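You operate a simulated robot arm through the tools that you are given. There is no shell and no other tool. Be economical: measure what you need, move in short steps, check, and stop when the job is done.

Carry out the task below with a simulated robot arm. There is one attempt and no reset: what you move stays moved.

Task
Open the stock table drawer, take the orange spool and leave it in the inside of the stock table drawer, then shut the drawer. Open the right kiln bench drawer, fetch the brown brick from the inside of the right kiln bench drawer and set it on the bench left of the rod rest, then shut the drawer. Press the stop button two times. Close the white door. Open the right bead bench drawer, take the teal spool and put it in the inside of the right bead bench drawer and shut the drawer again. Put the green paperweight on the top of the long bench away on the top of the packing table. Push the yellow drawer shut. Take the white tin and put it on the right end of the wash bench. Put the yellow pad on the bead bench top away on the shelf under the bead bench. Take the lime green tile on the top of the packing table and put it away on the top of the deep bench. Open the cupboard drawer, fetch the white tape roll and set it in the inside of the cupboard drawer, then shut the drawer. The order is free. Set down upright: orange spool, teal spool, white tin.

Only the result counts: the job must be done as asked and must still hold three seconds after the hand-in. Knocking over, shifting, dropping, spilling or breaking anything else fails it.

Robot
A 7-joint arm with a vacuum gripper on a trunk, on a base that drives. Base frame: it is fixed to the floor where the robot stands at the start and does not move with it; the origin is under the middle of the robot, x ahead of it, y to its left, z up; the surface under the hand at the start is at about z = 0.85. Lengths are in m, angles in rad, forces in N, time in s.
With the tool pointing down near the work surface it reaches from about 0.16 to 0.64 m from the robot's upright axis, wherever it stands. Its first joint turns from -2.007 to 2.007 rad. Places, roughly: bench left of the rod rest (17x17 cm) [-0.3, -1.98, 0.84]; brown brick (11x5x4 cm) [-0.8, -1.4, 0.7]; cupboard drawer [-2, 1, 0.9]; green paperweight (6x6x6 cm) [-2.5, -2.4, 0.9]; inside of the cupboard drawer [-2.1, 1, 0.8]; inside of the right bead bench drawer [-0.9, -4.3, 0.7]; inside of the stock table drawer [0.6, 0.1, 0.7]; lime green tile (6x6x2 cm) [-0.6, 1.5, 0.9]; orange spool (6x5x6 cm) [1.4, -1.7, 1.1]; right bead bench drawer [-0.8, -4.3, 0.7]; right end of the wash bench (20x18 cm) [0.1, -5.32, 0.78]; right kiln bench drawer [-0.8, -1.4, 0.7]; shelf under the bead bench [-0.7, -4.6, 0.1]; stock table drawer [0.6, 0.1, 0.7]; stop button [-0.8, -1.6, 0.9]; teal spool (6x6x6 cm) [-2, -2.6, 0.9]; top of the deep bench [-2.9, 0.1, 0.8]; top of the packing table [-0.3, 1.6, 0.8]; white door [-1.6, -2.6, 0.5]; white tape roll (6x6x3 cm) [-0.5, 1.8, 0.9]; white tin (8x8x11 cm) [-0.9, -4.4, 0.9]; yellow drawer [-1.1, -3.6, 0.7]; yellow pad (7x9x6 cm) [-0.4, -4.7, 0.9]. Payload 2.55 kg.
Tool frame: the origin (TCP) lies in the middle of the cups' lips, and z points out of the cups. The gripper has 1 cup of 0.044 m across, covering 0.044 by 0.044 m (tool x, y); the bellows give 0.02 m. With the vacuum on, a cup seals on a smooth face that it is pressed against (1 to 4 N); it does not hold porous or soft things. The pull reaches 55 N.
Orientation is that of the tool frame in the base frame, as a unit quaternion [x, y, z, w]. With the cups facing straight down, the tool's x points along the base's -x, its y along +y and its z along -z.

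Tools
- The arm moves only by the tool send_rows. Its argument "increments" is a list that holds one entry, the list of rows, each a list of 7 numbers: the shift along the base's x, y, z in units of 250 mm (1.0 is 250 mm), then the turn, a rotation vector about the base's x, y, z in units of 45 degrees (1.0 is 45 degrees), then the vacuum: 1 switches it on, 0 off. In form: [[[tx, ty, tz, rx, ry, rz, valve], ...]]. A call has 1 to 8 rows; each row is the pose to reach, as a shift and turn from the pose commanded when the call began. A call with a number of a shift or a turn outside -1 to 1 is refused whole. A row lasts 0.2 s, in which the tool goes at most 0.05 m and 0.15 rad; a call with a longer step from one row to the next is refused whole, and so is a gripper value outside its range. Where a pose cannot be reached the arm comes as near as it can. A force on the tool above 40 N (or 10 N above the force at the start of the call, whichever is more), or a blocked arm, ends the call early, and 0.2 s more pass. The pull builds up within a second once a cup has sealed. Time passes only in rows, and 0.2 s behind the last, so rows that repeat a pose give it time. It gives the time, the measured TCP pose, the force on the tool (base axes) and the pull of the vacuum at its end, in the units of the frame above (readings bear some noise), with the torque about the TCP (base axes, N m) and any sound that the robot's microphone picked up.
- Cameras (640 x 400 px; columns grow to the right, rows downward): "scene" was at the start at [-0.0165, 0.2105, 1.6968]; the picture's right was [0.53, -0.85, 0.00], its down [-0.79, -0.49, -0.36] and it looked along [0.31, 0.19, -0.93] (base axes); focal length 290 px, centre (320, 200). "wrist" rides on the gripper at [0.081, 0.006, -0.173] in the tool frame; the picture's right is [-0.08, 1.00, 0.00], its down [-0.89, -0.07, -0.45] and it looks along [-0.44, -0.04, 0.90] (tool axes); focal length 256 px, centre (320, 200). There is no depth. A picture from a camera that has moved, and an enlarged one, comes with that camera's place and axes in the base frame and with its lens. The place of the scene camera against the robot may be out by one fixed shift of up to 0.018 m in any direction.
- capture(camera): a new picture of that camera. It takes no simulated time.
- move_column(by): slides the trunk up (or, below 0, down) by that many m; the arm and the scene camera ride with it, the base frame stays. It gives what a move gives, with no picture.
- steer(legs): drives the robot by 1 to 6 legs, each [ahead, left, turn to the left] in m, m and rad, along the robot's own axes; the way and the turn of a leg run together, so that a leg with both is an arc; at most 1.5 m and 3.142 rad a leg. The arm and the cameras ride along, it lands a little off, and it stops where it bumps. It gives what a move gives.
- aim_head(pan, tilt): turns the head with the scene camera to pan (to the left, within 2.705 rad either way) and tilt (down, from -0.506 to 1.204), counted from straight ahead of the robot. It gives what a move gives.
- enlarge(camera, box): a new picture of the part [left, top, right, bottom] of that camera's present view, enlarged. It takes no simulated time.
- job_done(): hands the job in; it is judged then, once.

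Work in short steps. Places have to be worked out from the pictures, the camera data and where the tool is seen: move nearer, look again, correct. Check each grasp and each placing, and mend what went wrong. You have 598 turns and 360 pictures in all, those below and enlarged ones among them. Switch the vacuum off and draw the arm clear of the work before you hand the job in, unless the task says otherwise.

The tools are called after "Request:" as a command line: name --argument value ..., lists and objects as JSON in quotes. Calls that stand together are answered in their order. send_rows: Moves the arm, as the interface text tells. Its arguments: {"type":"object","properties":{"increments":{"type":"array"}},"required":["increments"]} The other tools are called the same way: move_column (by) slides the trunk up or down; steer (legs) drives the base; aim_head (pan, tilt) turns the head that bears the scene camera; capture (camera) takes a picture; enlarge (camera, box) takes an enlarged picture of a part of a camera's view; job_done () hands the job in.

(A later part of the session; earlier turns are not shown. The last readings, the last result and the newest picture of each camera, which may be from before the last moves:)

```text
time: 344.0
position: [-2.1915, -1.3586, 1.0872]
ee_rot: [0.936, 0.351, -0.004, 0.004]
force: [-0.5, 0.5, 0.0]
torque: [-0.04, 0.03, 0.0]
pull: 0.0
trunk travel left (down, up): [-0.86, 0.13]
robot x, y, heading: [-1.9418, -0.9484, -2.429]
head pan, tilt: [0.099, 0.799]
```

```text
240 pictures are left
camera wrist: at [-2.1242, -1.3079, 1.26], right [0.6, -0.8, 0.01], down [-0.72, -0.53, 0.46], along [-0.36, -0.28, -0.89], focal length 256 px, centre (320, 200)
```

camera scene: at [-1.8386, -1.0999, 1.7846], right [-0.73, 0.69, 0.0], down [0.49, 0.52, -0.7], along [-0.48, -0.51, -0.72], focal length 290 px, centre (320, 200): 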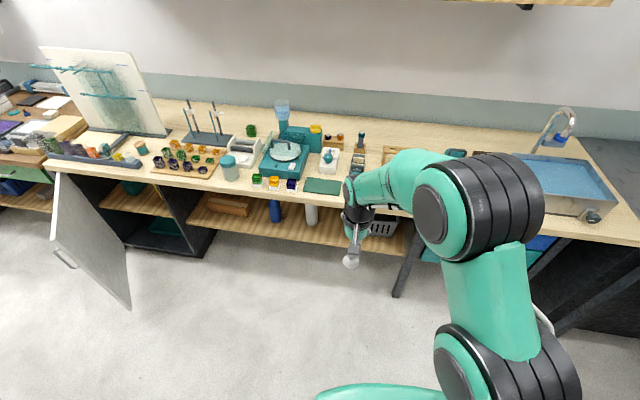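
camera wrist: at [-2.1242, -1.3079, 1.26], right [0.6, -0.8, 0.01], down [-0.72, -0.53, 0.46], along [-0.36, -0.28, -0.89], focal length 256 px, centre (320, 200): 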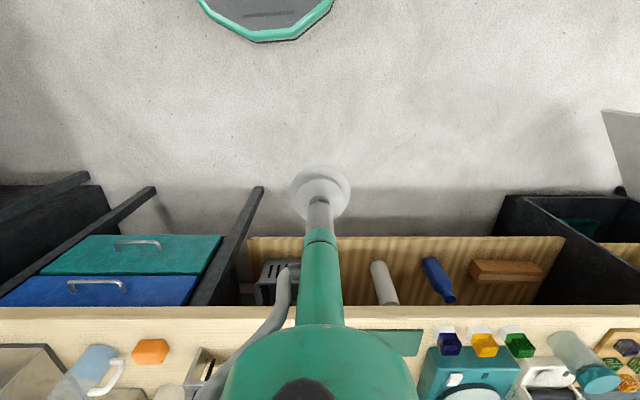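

I bumped the kiln bench's rear leg, being too near it. I straighten and move to the aisle's middle (v≈-2.43) before going on.

Request:
steer --legs '[[0.1, -0.05, -0.068], [0.22, 0, 0]]'

Request:
aim_head --pan 1.9 --tilt 0.5

Request:
capture --camera "scene"

```text
time: 346.5
position: [-2.5065, -1.5008, 1.0871]
ee_rot: [0.947, 0.321, -0.005, 0.004]
force: [0.4, -0.3, 0.1]
torque: [-0.01, -0.01, -0.04]
pull: 0.0
trunk travel left (down, up): [-0.86, 0.13]
robot x, y, heading: [-2.226, -1.1118, -2.495]
head pan, tilt: [0.099, 0.799]
```

```text
time: 348.3
position: [-2.5055, -1.5004, 1.0876]
ee_rot: [0.947, 0.321, -0.005, 0.004]
force: [-0.5, 0.0, 0.1]
torque: [-0.02, 0.03, 0.02]
pull: 0.2
trunk travel left (down, up): [-0.86, 0.13]
robot x, y, heading: [-2.2291, -1.1127, -2.491]
head pan, tilt: [1.901, 0.499]
```

```text
239 pictures are left
camera scene: at [-2.0016, -1.2609, 1.8105], right [-0.56, -0.83, 0.0], down [-0.4, 0.27, -0.88], along [0.73, -0.49, -0.48], focal length 290 px, centre (320, 200)
```

scene: 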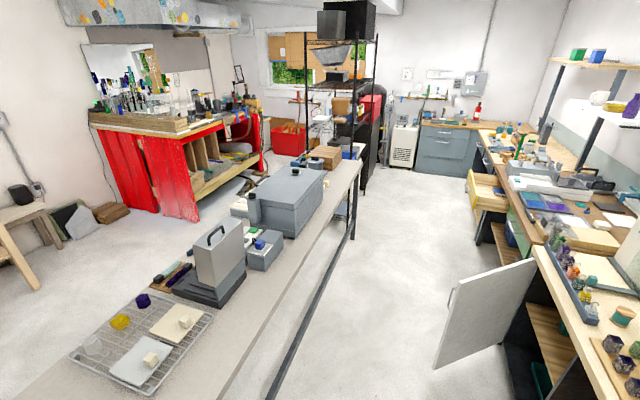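

The kiln bench items look undisturbed. I strafe left 0.7 m to face the paperweight.

Request:
steer --legs '[[0, 0.7, -0.004]]'

Request:
aim_head --pan 0.15 --tilt 0.8

Request:
capture --camera "scene"

Request:
capture --camera "wrist"

```text
time: 352.2
position: [-2.0795, -2.0681, 1.0862]
ee_rot: [0.948, 0.319, -0.005, 0.004]
force: [-0.8, -0.7, -0.3]
torque: [0.01, -0.01, -0.04]
pull: 0.0
trunk travel left (down, up): [-0.86, 0.13]
robot x, y, heading: [-1.8015, -1.6778, -2.5]
head pan, tilt: [1.901, 0.499]
```

```text
time: 354.0
position: [-2.0793, -2.0668, 1.0879]
ee_rot: [0.948, 0.319, -0.005, 0.004]
force: [-0.1, -0.1, 0.6]
torque: [-0.02, -0.03, -0.01]
pull: 0.0
trunk travel left (down, up): [-0.86, 0.13]
robot x, y, heading: [-1.7972, -1.6762, -2.5]
head pan, tilt: [0.15, 0.799]
```

```text
238 pictures are left
camera scene: at [-1.7061, -1.8359, 1.7845], right [-0.71, 0.7, 0.0], down [0.5, 0.51, -0.7], along [-0.49, -0.5, -0.72], focal length 290 px, centre (320, 200)
```

scene: 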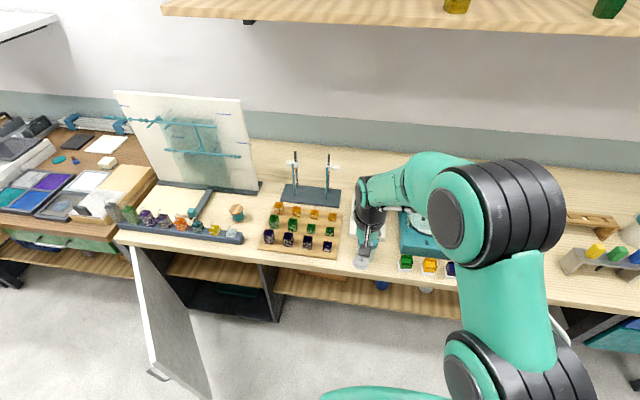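

```text
237 pictures are left
camera wrist: at [-2.0085, -2.0198, 1.2602], right [0.54, -0.84, 0.01], down [-0.75, -0.48, 0.46], along [-0.38, -0.25, -0.89], focal length 256 px, centre (320, 200)
```

wrist: 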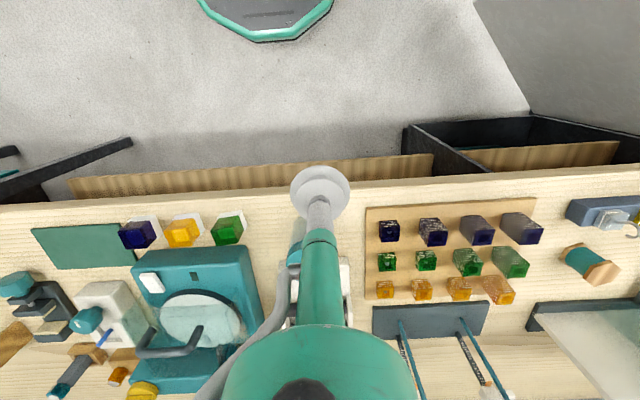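

The paperweight is hidden by the hand. I shift right 0.15 m to see it.

Request:
steer --legs '[[0, -0.15, 0]]'

Request:
capture --camera "wrist"

Request:
enlarge --camera "scene" --box '[230, 120, 470, 290]'

```text
time: 355.4
position: [-2.1701, -1.9469, 1.0874]
ee_rot: [0.948, 0.318, -0.005, 0.004]
force: [-0.1, -0.2, -0.1]
torque: [-0.02, -0.01, -0.03]
pull: 0.0
trunk travel left (down, up): [-0.86, 0.13]
robot x, y, heading: [-1.8901, -1.5512, -2.502]
head pan, tilt: [0.15, 0.799]
```

```text
236 pictures are left
camera wrist: at [-2.0983, -1.9001, 1.2602], right [0.54, -0.84, 0.01], down [-0.75, -0.48, 0.46], along [-0.38, -0.25, -0.89], focal length 256 px, centre (320, 200)
```

wrist: 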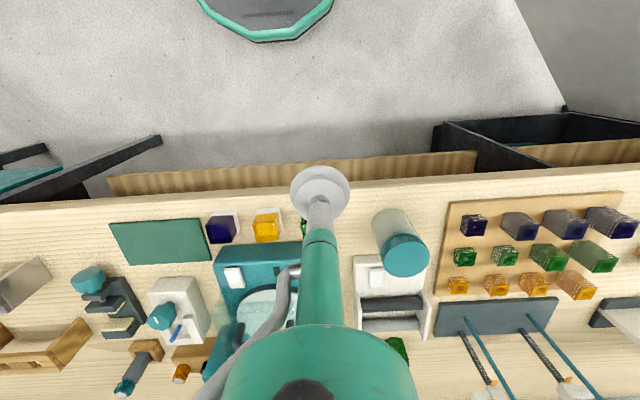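

```text
2.35 times, centred on (350, 205) of scene
camera zoom: at [-1.796, -1.7162, 1.7846], right [-0.71, 0.7, 0.0], down [0.5, 0.51, -0.7], along [-0.49, -0.5, -0.72], focal length 682 px, centre (249, 188)
```

zoom: 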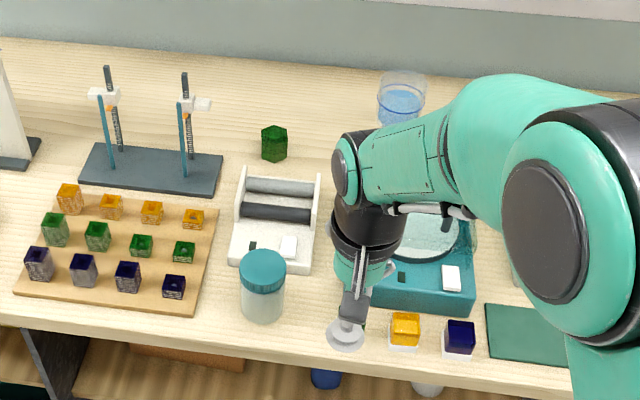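

Paperweight at about u=0.40, v=-3.44, top≈0.93 — far back. I check how close the base can go by looking down at the robot's front and the bench edge.

Request:
aim_head --pan 0 --tilt 1.2

Request:
capture --camera "scene"

```text
time: 356.2
position: [-2.1695, -1.9464, 1.0873]
ee_rot: [0.948, 0.318, -0.005, 0.004]
force: [-0.2, 0.4, 0.4]
torque: [-0.01, 0.0, -0.04]
pull: 0.0
trunk travel left (down, up): [-0.86, 0.13]
robot x, y, heading: [-1.8883, -1.5574, -2.498]
head pan, tilt: [0.0, 1.201]
```

```text
234 pictures are left
camera scene: at [-1.7835, -1.6933, 1.7568], right [-0.6, 0.8, 0.0], down [0.75, 0.56, -0.36], along [-0.29, -0.22, -0.93], focal length 290 px, centre (320, 200)
```

scene: 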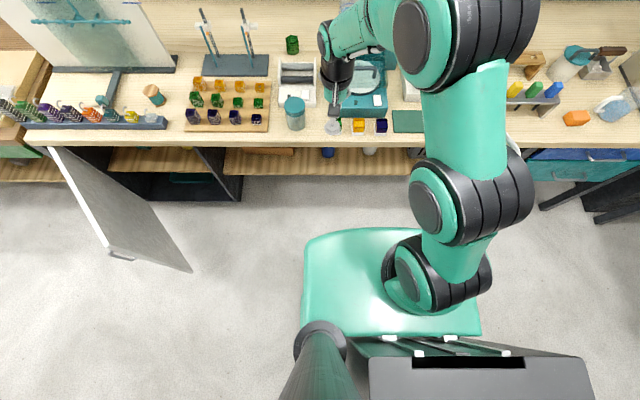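

The base is low and narrow and the arm's carriage sits high, so I can go nearer. I raise the trunk 0.1 and drive in to v≈-2.80.

Request:
move_column --by 0.1

Request:
steer --legs '[[0, 0.17, 0], [0.35, 0, 0]]'

Request:
capture --camera "wrist"

Request:
aim_head --pan 0.1 --tilt 0.9

Request:
capture --camera "scene"

```text
time: 357.6
position: [-2.1686, -1.9462, 1.1877]
ee_rot: [0.948, 0.318, -0.004, 0.005]
force: [0.5, 0.4, 0.7]
torque: [-0.03, 0.03, 0.02]
pull: 0.0
trunk travel left (down, up): [-0.96, 0.03]
robot x, y, heading: [-1.8877, -1.5569, -2.499]
head pan, tilt: [0.0, 1.201]
```

```text
time: 360.9
position: [-2.3421, -2.2868, 1.1885]
ee_rot: [0.948, 0.317, -0.005, 0.004]
force: [-0.2, -0.5, -0.1]
torque: [0.01, -0.01, 0.01]
pull: 0.0
trunk travel left (down, up): [-0.96, 0.03]
robot x, y, heading: [-2.0613, -1.8962, -2.504]
head pan, tilt: [0.0, 1.201]
```

```text
233 pictures are left
camera wrist: at [-2.2707, -2.2412, 1.3602], right [0.54, -0.84, 0.01], down [-0.75, -0.48, 0.46], along [-0.38, -0.25, -0.89], focal length 256 px, centre (320, 200)
```

wrist: 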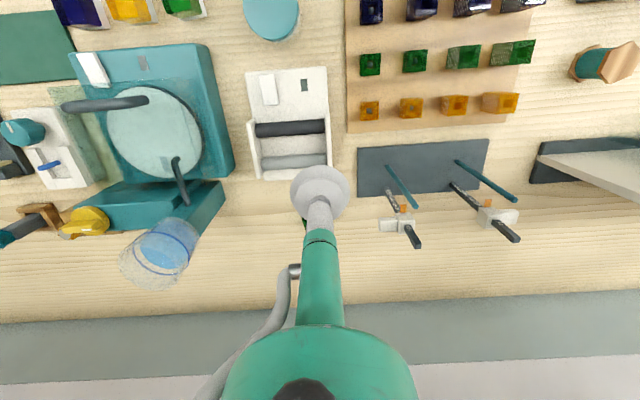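

```text
time: 361.6
position: [-2.3413, -2.2881, 1.1884]
ee_rot: [0.948, 0.317, -0.005, 0.004]
force: [0.2, 0.8, -0.2]
torque: [-0.04, 0.0, 0.02]
pull: 0.0
trunk travel left (down, up): [-0.96, 0.03]
robot x, y, heading: [-2.0612, -1.9009, -2.502]
head pan, tilt: [0.099, 0.901]
```

```text
232 pictures are left
camera scene: at [-1.9668, -2.0514, 1.8766], right [-0.67, 0.74, 0.0], down [0.58, 0.53, -0.62], along [-0.46, -0.42, -0.78], focal length 290 px, centre (320, 200)
```

scene: 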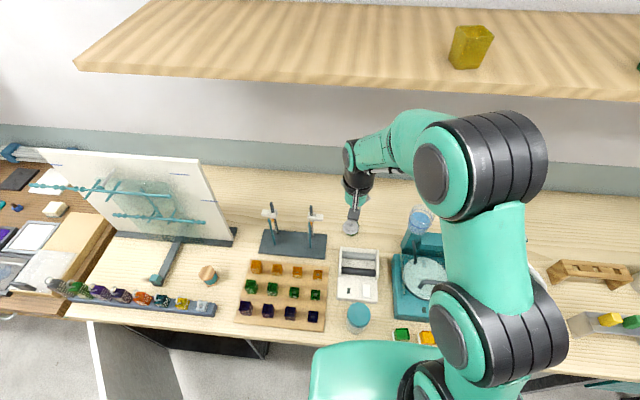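

The hand is above the roller device; the paperweight is ahead. I extend 0.11 m and look.

Request:
send_rows --increments '[[[-0.15, -0.09, 0, 0, 0, 0, 0], [-0.3, -0.18, 0, 0, 0, 0, 0], [-0.4, -0.24, -0.08, 0, 0, 0, 0], [-0.4, -0.24, -0.2, 0, 0, 0, 0]]]'

Request:
capture --camera "wrist"

Request:
enlarge --camera "scene" --box '[290, 170, 450, 270]'

```text
time: 362.6
position: [-2.4425, -2.3476, 1.1383]
ee_rot: [0.948, 0.317, -0.006, 0.004]
force: [0.2, 0.4, -0.3]
torque: [-0.01, 0.0, -0.04]
pull: 0.0
trunk travel left (down, up): [-0.96, 0.03]
robot x, y, heading: [-2.0617, -1.9028, -2.501]
head pan, tilt: [0.099, 0.901]
```

```text
231 pictures are left
camera wrist: at [-2.3716, -2.3006, 1.3106], right [0.54, -0.84, 0.01], down [-0.75, -0.48, 0.46], along [-0.38, -0.25, -0.89], focal length 256 px, centre (320, 200)
```

wrist: 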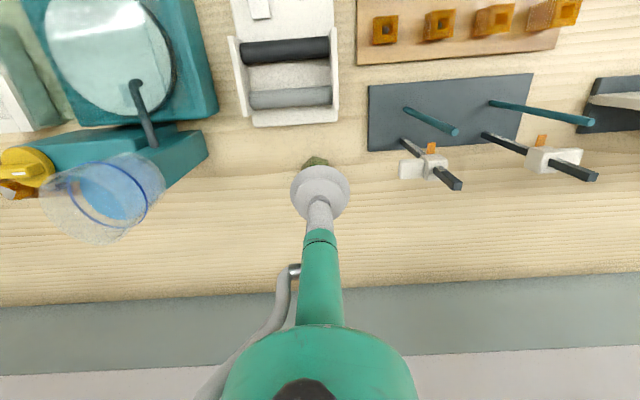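

```text
4.00 times, centred on (370, 220) of scene
camera zoom: at [-1.9671, -2.0519, 1.8766], right [-0.67, 0.74, 0.0], down [0.58, 0.53, -0.62], along [-0.46, -0.42, -0.78], focal length 1160 px, centre (120, 120)
```

zoom: 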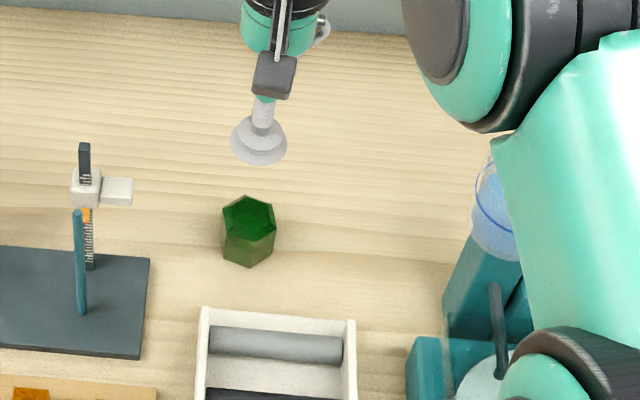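

Hexagonal prism with flat top at about u=0.405, v=-3.437, z≈0.93. I move over it and lower partly.

Request:
send_rows --increments '[[[-0.13, -0.076, -0.05, 0, 0, 0, 0], [-0.256, -0.152, -0.15, 0, 0, 0, 0], [-0.256, -0.152, -0.3, 0, 0, 0, 0], [-0.256, -0.152, -0.46, 0, 0, 0, 0], [-0.256, -0.152, -0.6, 0, 0, 0, 0]]]'

Request:
enlarge --camera "wrist" --box '[200, 90, 440, 240]'

Request:
enlarge --camera "scene" --box '[290, 170, 450, 270]'

```text
time: 363.9
position: [-2.5082, -2.3867, 0.9872]
ee_rot: [0.948, 0.318, -0.006, 0.004]
force: [-0.2, 0.5, 0.7]
torque: [0.03, -0.01, 0.02]
pull: 0.1
out of reach, approached as far as the arm can: row 2, 3
trunk travel left (down, up): [-0.96, 0.03]
robot x, y, heading: [-2.06, -1.9022, -2.496]
head pan, tilt: [0.099, 0.901]
```

```text
2.67 times, centred on (320, 165) of wrist
camera zoom: at [-2.4362, -2.3398, 1.1599], right [0.54, -0.84, 0.01], down [-0.75, -0.48, 0.46], along [-0.38, -0.25, -0.89], focal length 683 px, centre (320, 293)
```

zoom: 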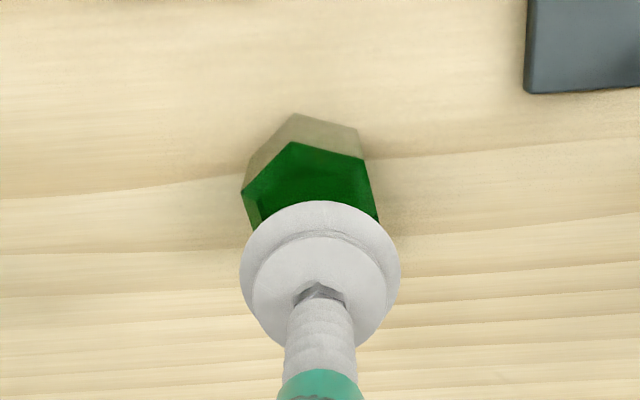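

```text
4.00 times, centred on (370, 220) of scene
camera zoom: at [-1.9669, -2.0515, 1.8767], right [-0.67, 0.74, 0.0], down [0.58, 0.53, -0.62], along [-0.46, -0.42, -0.78], focal length 1160 px, centre (120, 120)
```

zoom: 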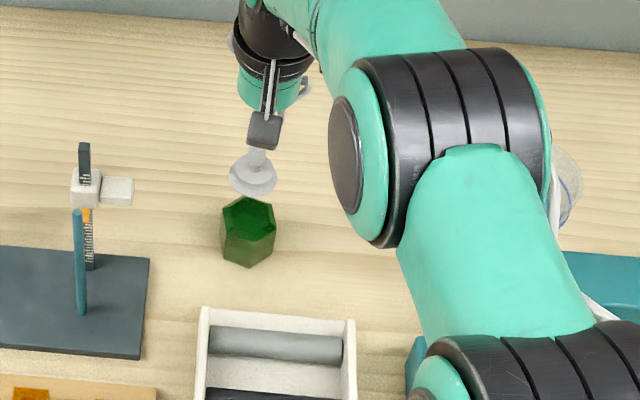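

Centred within a few mm; slight shift and descend with vacuum.

Request:
send_rows --increments '[[[-0.008, 0.011, -0.1, 0, 0, 0, 1], [-0.008, 0.011, -0.16, 0, 0, 0, 1], [-0.008, 0.011, -0.2, 0, 0, 0, 1], [-0.008, 0.011, -0.23, 0, 0, 0, 1], [-0.008, 0.011, -0.26, 0, 0, 0, 1], [-0.008, 0.011, -0.29, 0, 0, 0, 1], [-0.008, 0.011, -0.32, 0, 0, 0, 1]]]'

```text
time: 365.4
position: [-2.5061, -2.3798, 0.9167]
ee_rot: [0.948, 0.317, -0.006, 0.005]
force: [-0.4, -0.2, 0.1]
torque: [0.0, 0.01, 0.04]
pull: 0.1
out of reach, approached as far as the arm can: row 6, 7
trunk travel left (down, up): [-0.96, 0.03]
robot x, y, heading: [-2.0608, -1.8995, -2.5]
head pan, tilt: [0.099, 0.901]
```

Not touching yet and the arm's at its low limit; I lower the trunk slightly instead.

Request:
move_column --by -0.012

Request:
enlarge --camera "wrist" --box '[200, 90, 440, 240]'

```text
time: 366.1
position: [-2.5057, -2.3791, 0.9062]
ee_rot: [0.948, 0.317, -0.006, 0.005]
force: [-0.5, -0.3, -0.1]
torque: [0.01, -0.02, -0.01]
pull: 0.0
trunk travel left (down, up): [-0.948, 0.042]
robot x, y, heading: [-2.06, -1.8999, -2.504]
head pan, tilt: [0.099, 0.901]
```

```text
2.67 times, centred on (320, 165) of wrist
camera zoom: at [-2.4339, -2.3331, 1.0778], right [0.54, -0.84, 0.01], down [-0.75, -0.48, 0.46], along [-0.38, -0.25, -0.89], focal length 683 px, centre (320, 293)
```

zoom: 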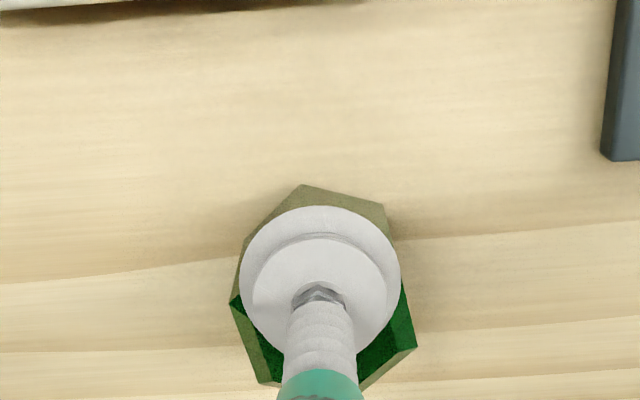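

The gem centre is ~1.5 cm further along -v. I raise slightly, drive forward 1.5 cm, and check.

Request:
move_column --by 0.02

Request:
steer --legs '[[0.016, 0, 0]]'

Request:
enlarge --camera "wrist" --box '[200, 90, 440, 240]'

```text
time: 366.7
position: [-2.506, -2.3805, 0.9247]
ee_rot: [0.948, 0.317, -0.006, 0.004]
force: [-0.4, 0.2, 0.5]
torque: [-0.01, 0.01, 0.01]
pull: 0.1
trunk travel left (down, up): [-0.968, 0.022]
robot x, y, heading: [-2.0615, -1.9019, -2.498]
head pan, tilt: [0.099, 0.901]
```

```text
time: 367.5
position: [-2.518, -2.3885, 0.9257]
ee_rot: [0.948, 0.317, -0.008, 0.004]
force: [0.5, 0.6, -0.2]
torque: [-0.03, 0.03, -0.02]
pull: 0.1
trunk travel left (down, up): [-0.968, 0.022]
robot x, y, heading: [-2.0743, -1.9099, -2.503]
head pan, tilt: [0.099, 0.901]
```

```text
2.67 times, centred on (320, 165) of wrist
camera zoom: at [-2.4455, -2.3416, 1.0986], right [0.54, -0.84, 0.01], down [-0.75, -0.47, 0.46], along [-0.38, -0.25, -0.89], focal length 683 px, centre (320, 293)
```

zoom: 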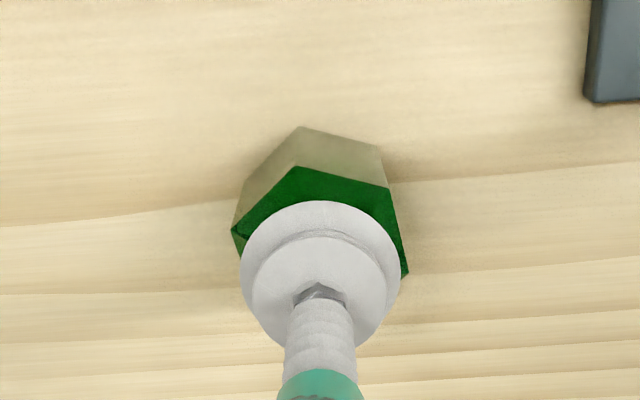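

Now centred. I lower the trunk in small steps with the vacuum on.

Request:
move_column --by -0.022

Request:
move_column --by -0.008

```text
time: 368.2
position: [-2.5188, -2.3898, 0.9072]
ee_rot: [0.948, 0.317, -0.008, 0.006]
force: [4.8, 4.3, 17.7]
torque: [0.38, -0.13, -0.01]
pull: 55.0
trunk travel left (down, up): [-0.946, 0.044]
robot x, y, heading: [-2.0739, -1.9096, -2.501]
head pan, tilt: [0.099, 0.901]
```

```text
time: 368.7
position: [-2.5232, -2.3942, 0.905]
ee_rot: [0.948, 0.317, -0.013, 0.008]
force: [4.5, 4.8, 17.5]
torque: [0.36, -0.02, -0.1]
pull: 55.0
trunk travel left (down, up): [-0.939, 0.051]
robot x, y, heading: [-2.0715, -1.9103, -2.499]
head pan, tilt: [0.099, 0.901]
stopped: the force on the tool passed its limit at 40 N (the readings are from after the stop); the commanded pose is now the measured one
```

Sealed. I lift by trunk first, then by arm while drawing back.

Request:
move_column --by 0.05

Request:
send_rows --increments '[[[0, 0, 0.15, 0, 0, 0, 1], [0, 0, 0.3, 0, 0, 0, 1], [0.04, 0.03, 0.48, 0, 0, 0, 1], [0.1, 0.075, 0.62, 0, 0, 0, 1]]]'

Request:
capture --camera "wrist"

```text
time: 369.6
position: [-2.5215, -2.393, 0.9501]
ee_rot: [0.948, 0.317, -0.009, 0.007]
force: [0.0, -0.6, -2.4]
torque: [-0.02, 0.01, 0.0]
pull: 55.0
trunk travel left (down, up): [-0.989, 0.001]
robot x, y, heading: [-2.0754, -1.9088, -2.5]
head pan, tilt: [0.099, 0.901]
```

```text
time: 370.6
position: [-2.4963, -2.3721, 1.106]
ee_rot: [0.948, 0.317, -0.01, 0.007]
force: [0.8, 0.6, -2.7]
torque: [-0.06, 0.05, 0.01]
pull: 54.8
trunk travel left (down, up): [-0.989, 0.001]
robot x, y, heading: [-2.0675, -1.9063, -2.502]
head pan, tilt: [0.099, 0.901]
```

```text
225 pictures are left
camera wrist: at [-2.4234, -2.3243, 1.2778], right [0.54, -0.84, 0.01], down [-0.75, -0.47, 0.46], along [-0.39, -0.26, -0.89], focal length 256 px, centre (320, 200)
```

wrist: 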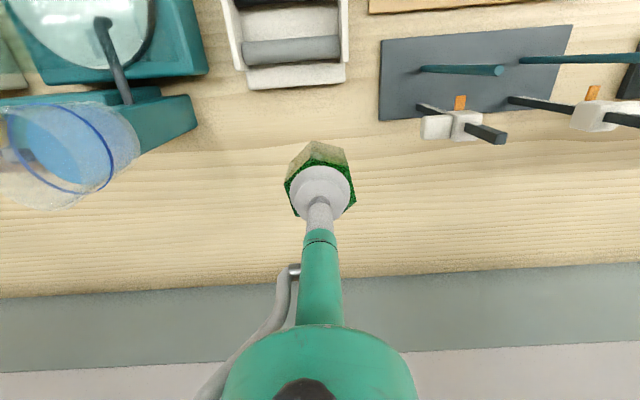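

The paperweight is held. I rise a bit more, retract, and then drive back out to the aisle.

Request:
send_rows --increments '[[[0.04, 0.03, 0.16, 0, 0, 0, 1], [0.16, 0.12, 0.2, 0, 0, 0, 1], [0.3, 0.225, 0.2, 0, 0, 0, 1], [0.44, 0.33, 0.2, 0, 0, 0, 1], [0.58, 0.435, 0.2, 0, 0, 0, 1], [0.7, 0.52, 0.2, 0, 0, 0, 1]]]'

```text
time: 372.0
position: [-2.3199, -2.2438, 1.1559]
ee_rot: [0.948, 0.318, -0.011, 0.008]
force: [0.7, 1.2, -3.4]
torque: [-0.05, 0.02, 0.02]
pull: 54.6
trunk travel left (down, up): [-0.989, 0.001]
robot x, y, heading: [-2.0714, -1.9112, -2.503]
head pan, tilt: [0.099, 0.901]
```

I drive back out of the rear aisle toward the packing table.

Request:
steer --legs '[[-0.36, 0, 0.004], [0, -1.04, 0]]'

Request:
steer --legs '[[-1.0, 0, 0], [-0.85, 0, 0]]'

```text
time: 379.2
position: [-2.6455, -1.2055, 1.1549]
ee_rot: [0.95, 0.312, -0.01, 0.007]
force: [0.1, 0.5, -3.3]
torque: [0.01, -0.01, -0.01]
pull: 54.8
trunk travel left (down, up): [-0.989, 0.001]
robot x, y, heading: [-2.3973, -0.874, -2.511]
head pan, tilt: [0.099, 0.901]
```

```text
time: 388.4
position: [-1.1751, -0.1027, 1.1539]
ee_rot: [0.942, 0.335, -0.01, 0.007]
force: [-1.1, 0.4, -2.6]
torque: [-0.03, 0.0, -0.01]
pull: 55.2
trunk travel left (down, up): [-0.989, 0.001]
robot x, y, heading: [-0.94, 0.2392, -2.465]
head pan, tilt: [0.099, 0.901]
```

Now I turn to face the packing table and approach it.

Request:
steer --legs '[[0, 0, 3.1085]]'

Request:
steer --legs '[[0, 0.93, 0], [0.5, 0, 0]]'

Request:
capture --camera "wrist"

Request:
capture --camera "scene"

```text
time: 396.1
position: [-0.6904, 0.5742, 1.155]
ee_rot: [-0.315, 0.949, 0.007, 0.011]
force: [-0.6, -0.5, -3.1]
torque: [0.01, -0.04, 0.0]
pull: 54.5
trunk travel left (down, up): [-0.989, 0.001]
robot x, y, heading: [-0.9384, 0.2381, 0.636]
head pan, tilt: [0.099, 0.901]
```

```text
time: 400.5
position: [-1.2161, 1.2877, 1.1543]
ee_rot: [-0.316, 0.949, 0.005, 0.011]
force: [-0.3, 0.8, -3.1]
torque: [0.02, -0.1, -0.02]
pull: 55.2
trunk travel left (down, up): [-0.989, 0.001]
robot x, y, heading: [-1.462, 0.9586, 0.639]
head pan, tilt: [0.099, 0.901]
stopped in leg 1: the robot was blocked; the commanded pose is now the measured one
```

```text
224 pictures are left
camera wrist: at [-1.2847, 1.243, 1.3265], right [-0.54, 0.84, 0.01], down [0.75, 0.47, 0.47], along [0.39, 0.25, -0.88], focal length 256 px, centre (320, 200)
```

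wrist: 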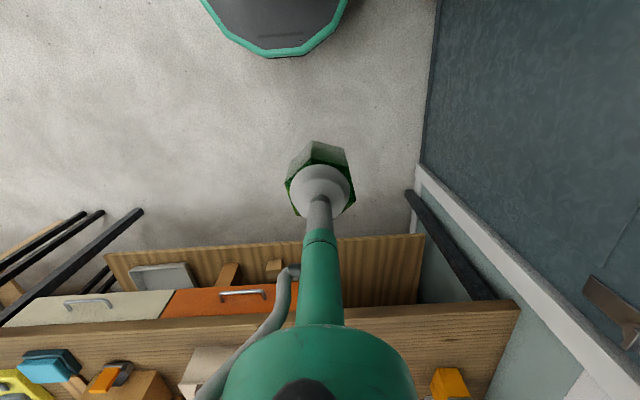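

```text
223 pictures are left
camera scene: at [-1.567, 1.1173, 1.9052], right [0.67, -0.74, 0.0], down [-0.58, -0.53, -0.62], along [0.46, 0.42, -0.78], focal length 290 px, centre (320, 200)
```

scene: 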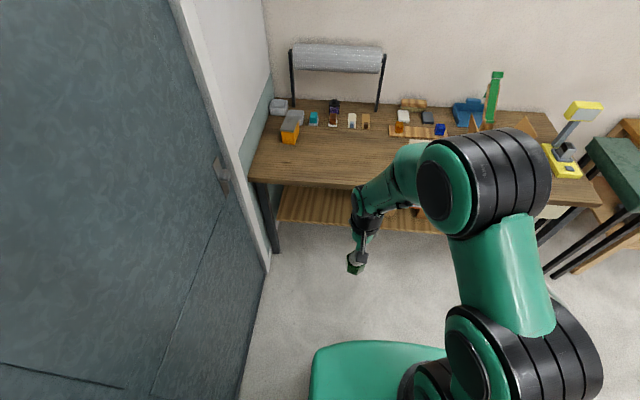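

I touched the cupboard's corner with the base; I move straight forward away from it to the table.

Request:
steer --legs '[[0.56, 0, 0.003]]'

Request:
capture --camera "wrist"

Request:
aim_head --pan 1.7 --tilt 0.4

Request:
capture --camera "scene"

```text
time: 403.7
position: [-0.7635, 1.6174, 1.1541]
ee_rot: [-0.314, 0.949, 0.007, 0.01]
force: [0.7, 0.0, -3.2]
torque: [0.04, -0.03, 0.01]
pull: 54.6
trunk travel left (down, up): [-0.989, 0.001]
robot x, y, heading: [-1.0172, 1.2843, 0.63]
head pan, tilt: [0.099, 0.901]
```

```text
222 pictures are left
camera wrist: at [-0.8331, 1.5707, 1.3265], right [-0.53, 0.85, 0.01], down [0.75, 0.47, 0.47], along [0.39, 0.25, -0.89], focal length 256 px, centre (320, 200)
```

wrist: 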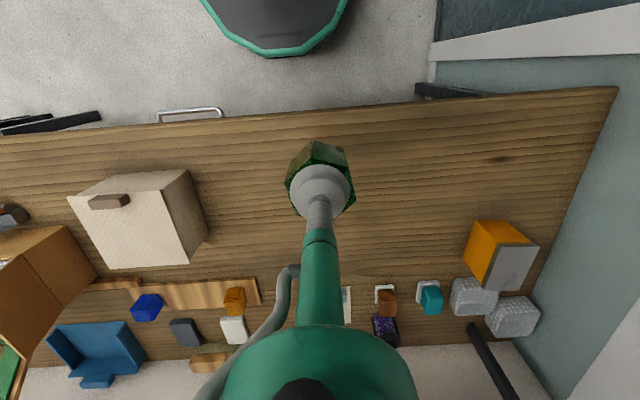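

```text
time: 405.4
position: [-0.7637, 1.6163, 1.1541]
ee_rot: [-0.314, 0.949, 0.006, 0.01]
force: [-0.3, -0.6, -3.5]
torque: [0.01, -0.02, -0.02]
pull: 54.9
trunk travel left (down, up): [-0.989, 0.001]
robot x, y, heading: [-1.0153, 1.2828, 0.633]
head pan, tilt: [1.7, 0.4]
```

```text
221 pictures are left
camera scene: at [-1.2347, 1.4627, 1.9485], right [0.72, 0.69, 0.0], down [0.27, -0.28, -0.92], along [-0.63, 0.67, -0.39], focal length 290 px, centre (320, 200)
```

scene: 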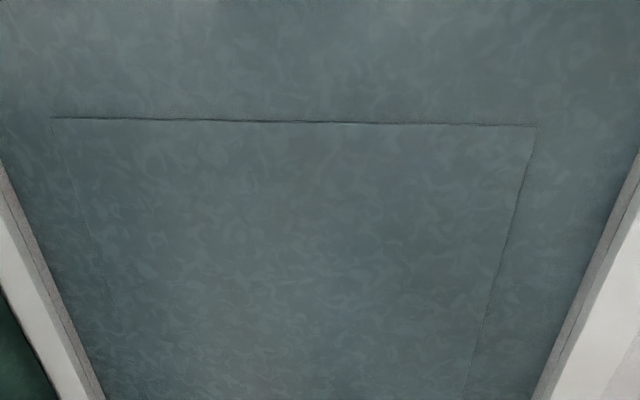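

The table's front area at u≈-1.75 is free. I extend 0.11 m, level the tool and lower by trunk.

Request:
send_rows --increments '[[[0.12, 0.09, 0, -0.012, 0.01, 0, 1], [0.24, 0.18, 0, -0.023, 0.019, 0, 1], [0.35, 0.26, 0, -0.023, 0.019, 0, 1]]]'

Request:
move_column --by -0.19

Request:
capture --camera "wrist"

```text
time: 406.2
position: [-0.6757, 1.681, 1.1559]
ee_rot: [-0.314, 0.95, 0.0, 0.0]
force: [-0.2, -0.1, -3.3]
torque: [0.05, 0.01, -0.02]
pull: 54.6
trunk travel left (down, up): [-0.989, 0.001]
robot x, y, heading: [-1.0123, 1.2851, 0.632]
head pan, tilt: [1.7, 0.4]
```

```text
time: 408.3
position: [-0.6762, 1.6794, 0.9657]
ee_rot: [-0.315, 0.949, 0.0, 0.0]
force: [-0.7, -0.3, -3.3]
torque: [0.03, -0.03, -0.02]
pull: 55.0
trunk travel left (down, up): [-0.799, 0.191]
robot x, y, heading: [-1.0131, 1.2838, 0.632]
head pan, tilt: [1.7, 0.4]
```

```text
220 pictures are left
camera wrist: at [-0.7432, 1.6382, 1.1396], right [-0.53, 0.85, 0.0], down [0.76, 0.47, 0.45], along [0.38, 0.24, -0.9], focal length 256 px, centre (320, 200)
```

wrist: 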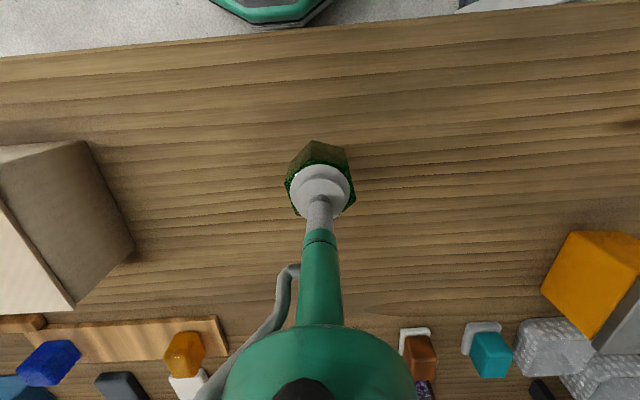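

Free spot. I lower in small steps to contact.

Request:
send_rows --increments '[[[0, 0, -0.1, 0, 0, 0, 1], [0, 0, -0.16, 0, 0, 0, 1], [0, 0, -0.18, 0, 0, 0, 1], [0, 0, -0.2, 0, 0, 0, 1], [0, 0, -0.22, 0, 0, 0, 1]]]'

```text
time: 409.5
position: [-0.6778, 1.6804, 0.9106]
ee_rot: [-0.313, 0.95, 0.0, 0.001]
force: [0.2, 0.1, -3.5]
torque: [0.06, 0.0, -0.01]
pull: 54.5
trunk travel left (down, up): [-0.799, 0.191]
robot x, y, heading: [-1.013, 1.2811, 0.633]
head pan, tilt: [1.7, 0.4]
```

Request:
send_rows --increments '[[[0, 0, -0.02, 0, 0, 0, 1], [0, 0, -0.04, 0, 0, 0, 1], [0, 0, -0.06, 0, 0, 0, 1]]]'

```text
time: 410.2
position: [-0.6733, 1.6835, 0.9073]
ee_rot: [-0.314, 0.949, 0.003, 0.005]
force: [-5.1, -6.3, 21.6]
torque: [0.12, -0.22, -0.03]
pull: 55.3
trunk travel left (down, up): [-0.799, 0.191]
robot x, y, heading: [-1.0192, 1.2831, 0.632]
head pan, tilt: [1.7, 0.4]
stopped in row 3: the force on the tool passed its limit at 40 N (the readings are from after the stop); the commanded pose is now the measured one
```

Contact; release and rise.

Request:
send_rows --increments '[[[0, 0, 0.01, 0, 0, 0, 0], [0, 0, 0.02, 0, 0, 0, 0], [0, 0, 0.03, 0, 0, 0, 0], [0, 0, 0.08, 0, 0, 0, 0], [0, 0, 0.25, 0, 0, 0, 0], [0, 0, 0.42, 0, 0, 0, 0], [0, 0, 0.58, 0, 0, 0, 0], [0, 0, 0.75, 0, 0, 0, 0]]]'

Request:
capture --camera "wrist"

```text
time: 412.0
position: [-0.6752, 1.6824, 1.0831]
ee_rot: [-0.314, 0.949, 0.002, 0.002]
force: [-1.4, -0.8, -1.0]
torque: [0.05, -0.05, 0.0]
pull: 0.1
out of reach, approached as far as the arm can: row 8
trunk travel left (down, up): [-0.799, 0.191]
robot x, y, heading: [-1.0133, 1.2825, 0.635]
head pan, tilt: [1.7, 0.4]
```

```text
219 pictures are left
camera wrist: at [-0.7431, 1.6392, 1.2569], right [-0.53, 0.85, 0.0], down [0.76, 0.47, 0.45], along [0.38, 0.24, -0.89], focal length 256 px, centre (320, 200)
```

wrist: 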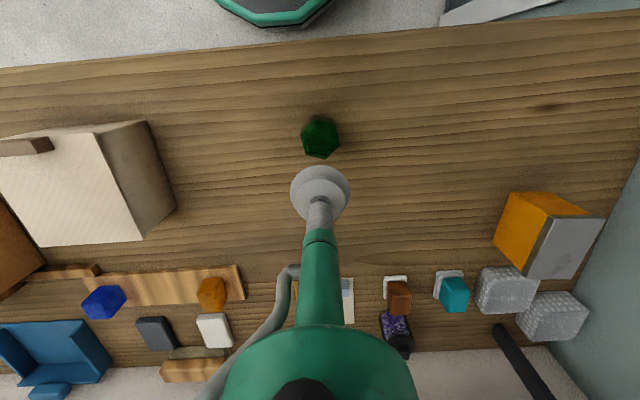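

Paperweight placed. I head back toward the rear aisle, checking the cupboard on the way.

Request:
steer --legs '[[-0.27, 0, 0.008], [0, -0.88, 0], [-0.2, 0, 0]]'

Request:
aim_head --pan 1.7 --tilt 0.4

Request:
capture --camera "scene"

Request:
steer --legs '[[0, 0, 3.1416]]'

```text
time: 419.4
position: [-0.5267, 0.69, 1.0843]
ee_rot: [-0.313, 0.95, 0.003, 0.003]
force: [0.0, 0.9, 0.0]
torque: [0.01, -0.02, 0.01]
pull: 0.1
trunk travel left (down, up): [-0.799, 0.191]
robot x, y, heading: [-0.864, 0.2942, 0.633]
head pan, tilt: [1.7, 0.4]
```

```text
time: 419.9
position: [-0.5245, 0.6886, 1.0849]
ee_rot: [-0.312, 0.95, 0.003, 0.002]
force: [-0.7, -0.5, 0.7]
torque: [-0.02, -0.05, -0.02]
pull: 0.1
trunk travel left (down, up): [-0.799, 0.191]
robot x, y, heading: [-0.8657, 0.292, 0.634]
head pan, tilt: [1.7, 0.4]
```

```text
218 pictures are left
camera scene: at [-1.0849, 0.4717, 1.7585], right [0.73, 0.69, 0.0], down [0.27, -0.28, -0.92], along [-0.63, 0.67, -0.39], focal length 290 px, centre (320, 200)
```

scene: 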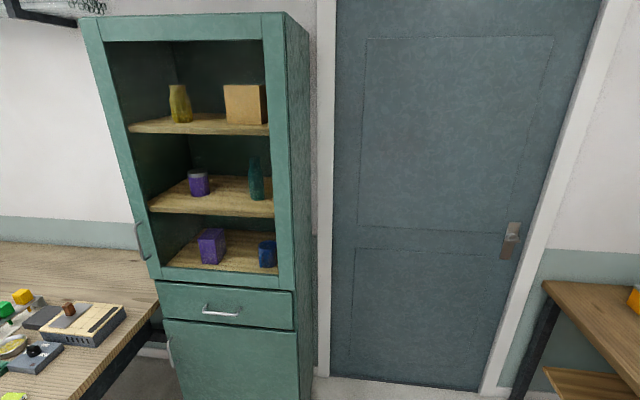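

```text
refused: 3.1416 is not a number from -3.14159 to 3.14159
```

The cupboard is unharmed. I turn around and drive into the rear aisle.

Request:
steer --legs '[[0, 0, -3.132], [1.0, 0, 0]]'

Request:
steer --legs '[[0.93, 0, 0], [0, 0.9, 0]]'

Request:
aim_head --pan 0.5 --tilt 0.6

Request:
capture --camera "scene"

```text
time: 432.5
position: [-2.0413, -0.6344, 1.0844]
ee_rot: [0.957, 0.29, -0.003, 0.003]
force: [-0.7, -0.5, -0.7]
torque: [0.03, 0.01, -0.01]
pull: 0.0
trunk travel left (down, up): [-0.799, 0.191]
robot x, y, heading: [-1.6829, -0.2547, -2.558]
head pan, tilt: [1.7, 0.4]
```

```text
time: 441.6
position: [-2.3128, -1.8825, 1.0835]
ee_rot: [0.957, 0.289, -0.003, 0.002]
force: [-0.1, -0.2, -0.1]
torque: [0.03, 0.03, 0.0]
pull: 0.2
trunk travel left (down, up): [-0.799, 0.191]
robot x, y, heading: [-1.9524, -1.5006, -2.557]
head pan, tilt: [1.7, 0.4]
```

```text
time: 443.0
position: [-2.3125, -1.8828, 1.0849]
ee_rot: [0.957, 0.29, -0.004, 0.003]
force: [0.6, -0.9, -0.8]
torque: [0.01, 0.0, 0.03]
pull: 0.0
trunk travel left (down, up): [-0.799, 0.191]
robot x, y, heading: [-1.9551, -1.5005, -2.558]
head pan, tilt: [0.499, 0.6]
```

```text
217 pictures are left
camera scene: at [-1.8536, -1.6904, 1.7403], right [-0.88, 0.47, 0.0], down [0.27, 0.5, -0.83], along [-0.39, -0.73, -0.56], focal length 290 px, centre (320, 200)
```

scene: 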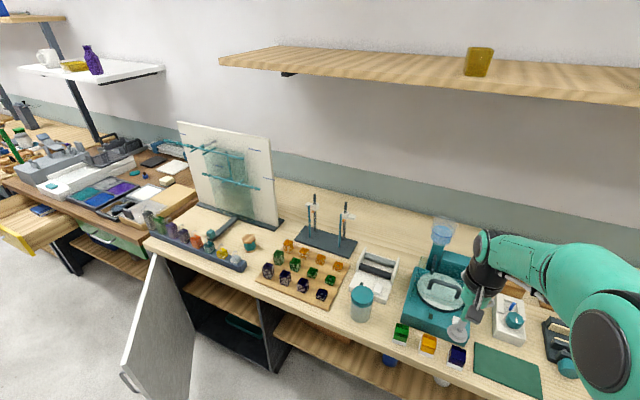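

The open white door blocks the aisle ahead; I'll close it first. I straighten, move closer, and look at it.

Request:
steer --legs '[[0, 0.35, 0.06]]'

Request:
aim_head --pan 0.8 --tilt 0.8

Request:
capture --camera "scene"

Request:
capture --camera "wrist"

```text
time: 445.3
position: [-2.0882, -2.1914, 1.0837]
ee_rot: [0.948, 0.318, -0.003, 0.002]
force: [-0.4, -0.2, -0.9]
torque: [0.02, -0.01, 0.01]
pull: 0.1
trunk travel left (down, up): [-0.799, 0.191]
robot x, y, heading: [-1.7529, -1.7891, -2.499]
head pan, tilt: [0.499, 0.6]
```

```text
time: 446.1
position: [-2.0891, -2.1893, 1.0835]
ee_rot: [0.948, 0.319, -0.004, 0.003]
force: [-0.4, -0.4, 0.4]
torque: [0.02, 0.01, 0.02]
pull: 0.1
trunk travel left (down, up): [-0.799, 0.191]
robot x, y, heading: [-1.7543, -1.7866, -2.494]
head pan, tilt: [0.799, 0.799]
```

```text
216 pictures are left
camera scene: at [-1.6149, -1.9705, 1.7235], right [-0.99, 0.13, 0.0], down [0.09, 0.71, -0.7], along [-0.09, -0.69, -0.72], focal length 290 px, centre (320, 200)
```

scene: 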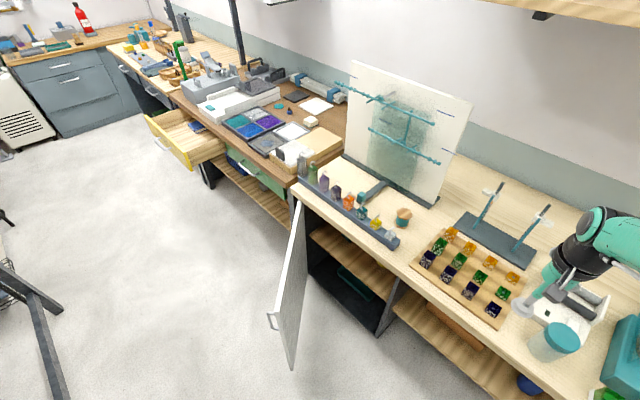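

```text
215 pictures are left
camera wrist: at [-2.0178, -2.1436, 1.2571], right [0.54, -0.84, 0.0], down [-0.75, -0.48, 0.45], along [-0.38, -0.25, -0.89], focal length 256 px, centre (320, 200)
```

wrist: 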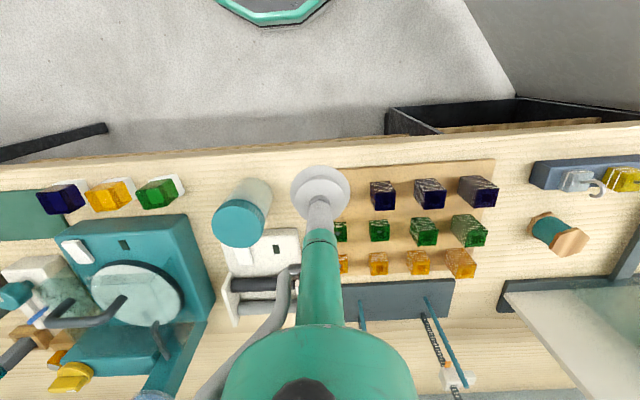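

The door's hinge is near (u 1.29, v -3.0), its free edge near (1.0,-2.69), half open; pushing its outer face toward -v closes it. I retract the hand, pass the door's end and stand before it.

Request:
send_rows --increments '[[[0.12, 0.09, 0.05, 0, 0, 0, 0], [0.24, 0.18, 0.1, 0, 0, 0, 0], [0.36, 0.27, 0.15, 0, 0, 0, 0]]]'

Request:
steer --legs '[[-0.2, 0, 0], [0, 0.7, 0]]'

Request:
aim_head --pan 0.2 --tilt 1.0

Request:
capture --camera "scene"

Request:
capture --camera "wrist"

```text
time: 446.9
position: [-1.9971, -2.121, 1.1195]
ee_rot: [0.948, 0.319, -0.004, 0.003]
force: [0.3, 0.4, -0.1]
torque: [-0.03, 0.03, 0.05]
pull: 0.1
trunk travel left (down, up): [-0.799, 0.191]
robot x, y, heading: [-1.7505, -1.7892, -2.499]
head pan, tilt: [0.799, 0.799]
```

```text
time: 451.9
position: [-1.4211, -2.5689, 1.1197]
ee_rot: [0.95, 0.312, -0.003, 0.003]
force: [0.5, 0.0, -0.2]
torque: [0.02, 0.01, 0.04]
pull: 0.2
trunk travel left (down, up): [-0.799, 0.191]
robot x, y, heading: [-1.1694, -2.2355, -2.512]
head pan, tilt: [0.799, 0.799]
```

```text
time: 452.9
position: [-1.4209, -2.5686, 1.1193]
ee_rot: [0.95, 0.312, -0.004, 0.002]
force: [0.0, -0.2, -0.4]
torque: [0.01, -0.02, -0.01]
pull: 0.0
trunk travel left (down, up): [-0.799, 0.191]
robot x, y, heading: [-1.1711, -2.2402, -2.512]
head pan, tilt: [0.201, 1.0]
```

```text
214 pictures are left
camera scene: at [-1.07, -2.3934, 1.7083], right [-0.74, 0.67, 0.0], down [0.57, 0.62, -0.54], along [-0.36, -0.4, -0.84], focal length 290 px, centre (320, 200)
```

scene: 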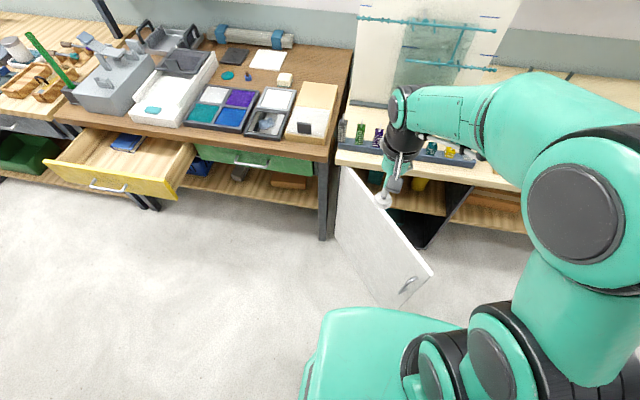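

```text
213 pictures are left
camera wrist: at [-1.3494, -2.5241, 1.2924], right [0.53, -0.85, 0.0], down [-0.76, -0.47, 0.45], along [-0.38, -0.24, -0.89], focal length 256 px, centre (320, 200)
```

wrist: 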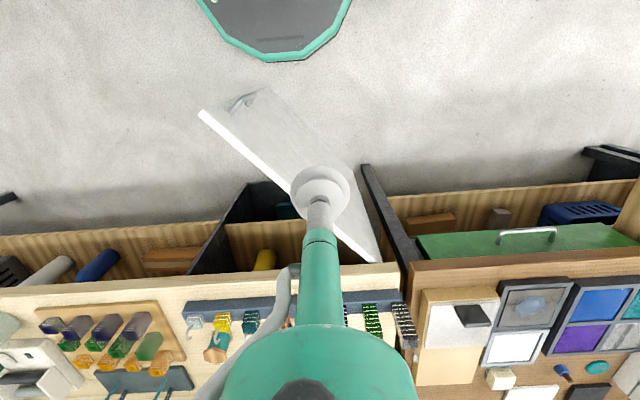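

Door line from hinge (1.32,-3.02) to free end (0.985,-2.644); the cup is on its outer side. I tilt the tool 45° forward and lower it outside the door.

Request:
send_rows --increments '[[[0, 0, 0, -0.1, 0.133, 0, 0], [0, 0, 0, -0.2, 0.267, 0, 0], [0, 0, 0, -0.3, 0.4, 0, 0], [0, 0, 0, -0.4, 0.533, 0, 0], [0, 0, 0, -0.5, 0.667, 0, 0], [0, 0, 0, -0.6, 0.8, 0, 0]]]'

Request:
move_column --by -0.4

Request:
capture --camera "wrist"

Request:
capture --camera "scene"

```text
time: 454.4
position: [-1.423, -2.5753, 1.1162]
ee_rot: [0.879, 0.29, -0.36, 0.12]
force: [-0.2, 0.4, -0.5]
torque: [-0.02, -0.07, 0.02]
pull: 0.1
out of reach, approached as far as the arm can: row 6
trunk travel left (down, up): [-0.799, 0.191]
robot x, y, heading: [-1.1725, -2.2356, -2.513]
head pan, tilt: [0.201, 1.0]
```

```text
time: 458.2
position: [-1.4226, -2.5744, 0.7164]
ee_rot: [0.879, 0.289, -0.36, 0.12]
force: [-0.4, 0.3, -0.3]
torque: [0.0, -0.01, -0.04]
pull: 0.0
trunk travel left (down, up): [-0.399, 0.591]
robot x, y, heading: [-1.1718, -2.2357, -2.513]
head pan, tilt: [0.201, 1.0]
```

```text
212 pictures are left
camera wrist: at [-1.2743, -2.4719, 0.7838], right [0.55, -0.83, 0.06], down [-0.3, -0.13, 0.94], along [-0.78, -0.53, -0.33], focal length 256 px, centre (320, 200)
```

wrist: 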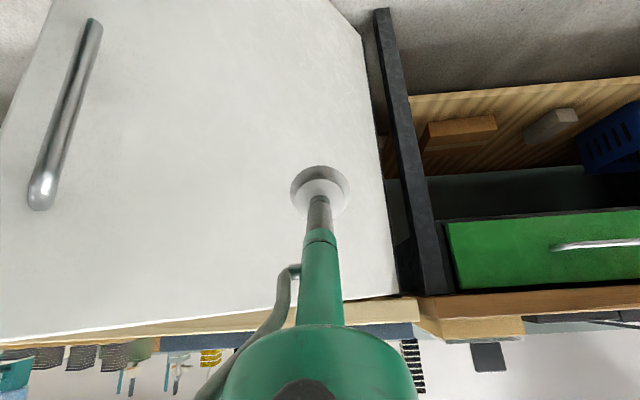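

```text
211 pictures are left
camera scene: at [-1.07, -2.3932, 1.3084], right [-0.74, 0.67, 0.0], down [0.57, 0.62, -0.54], along [-0.36, -0.4, -0.84], focal length 290 px, centre (320, 200)
```

scene: 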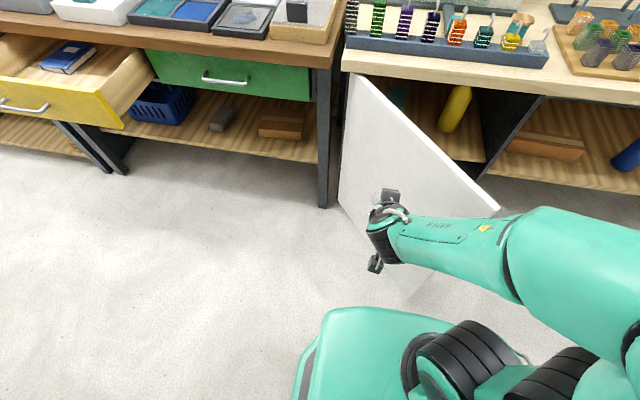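

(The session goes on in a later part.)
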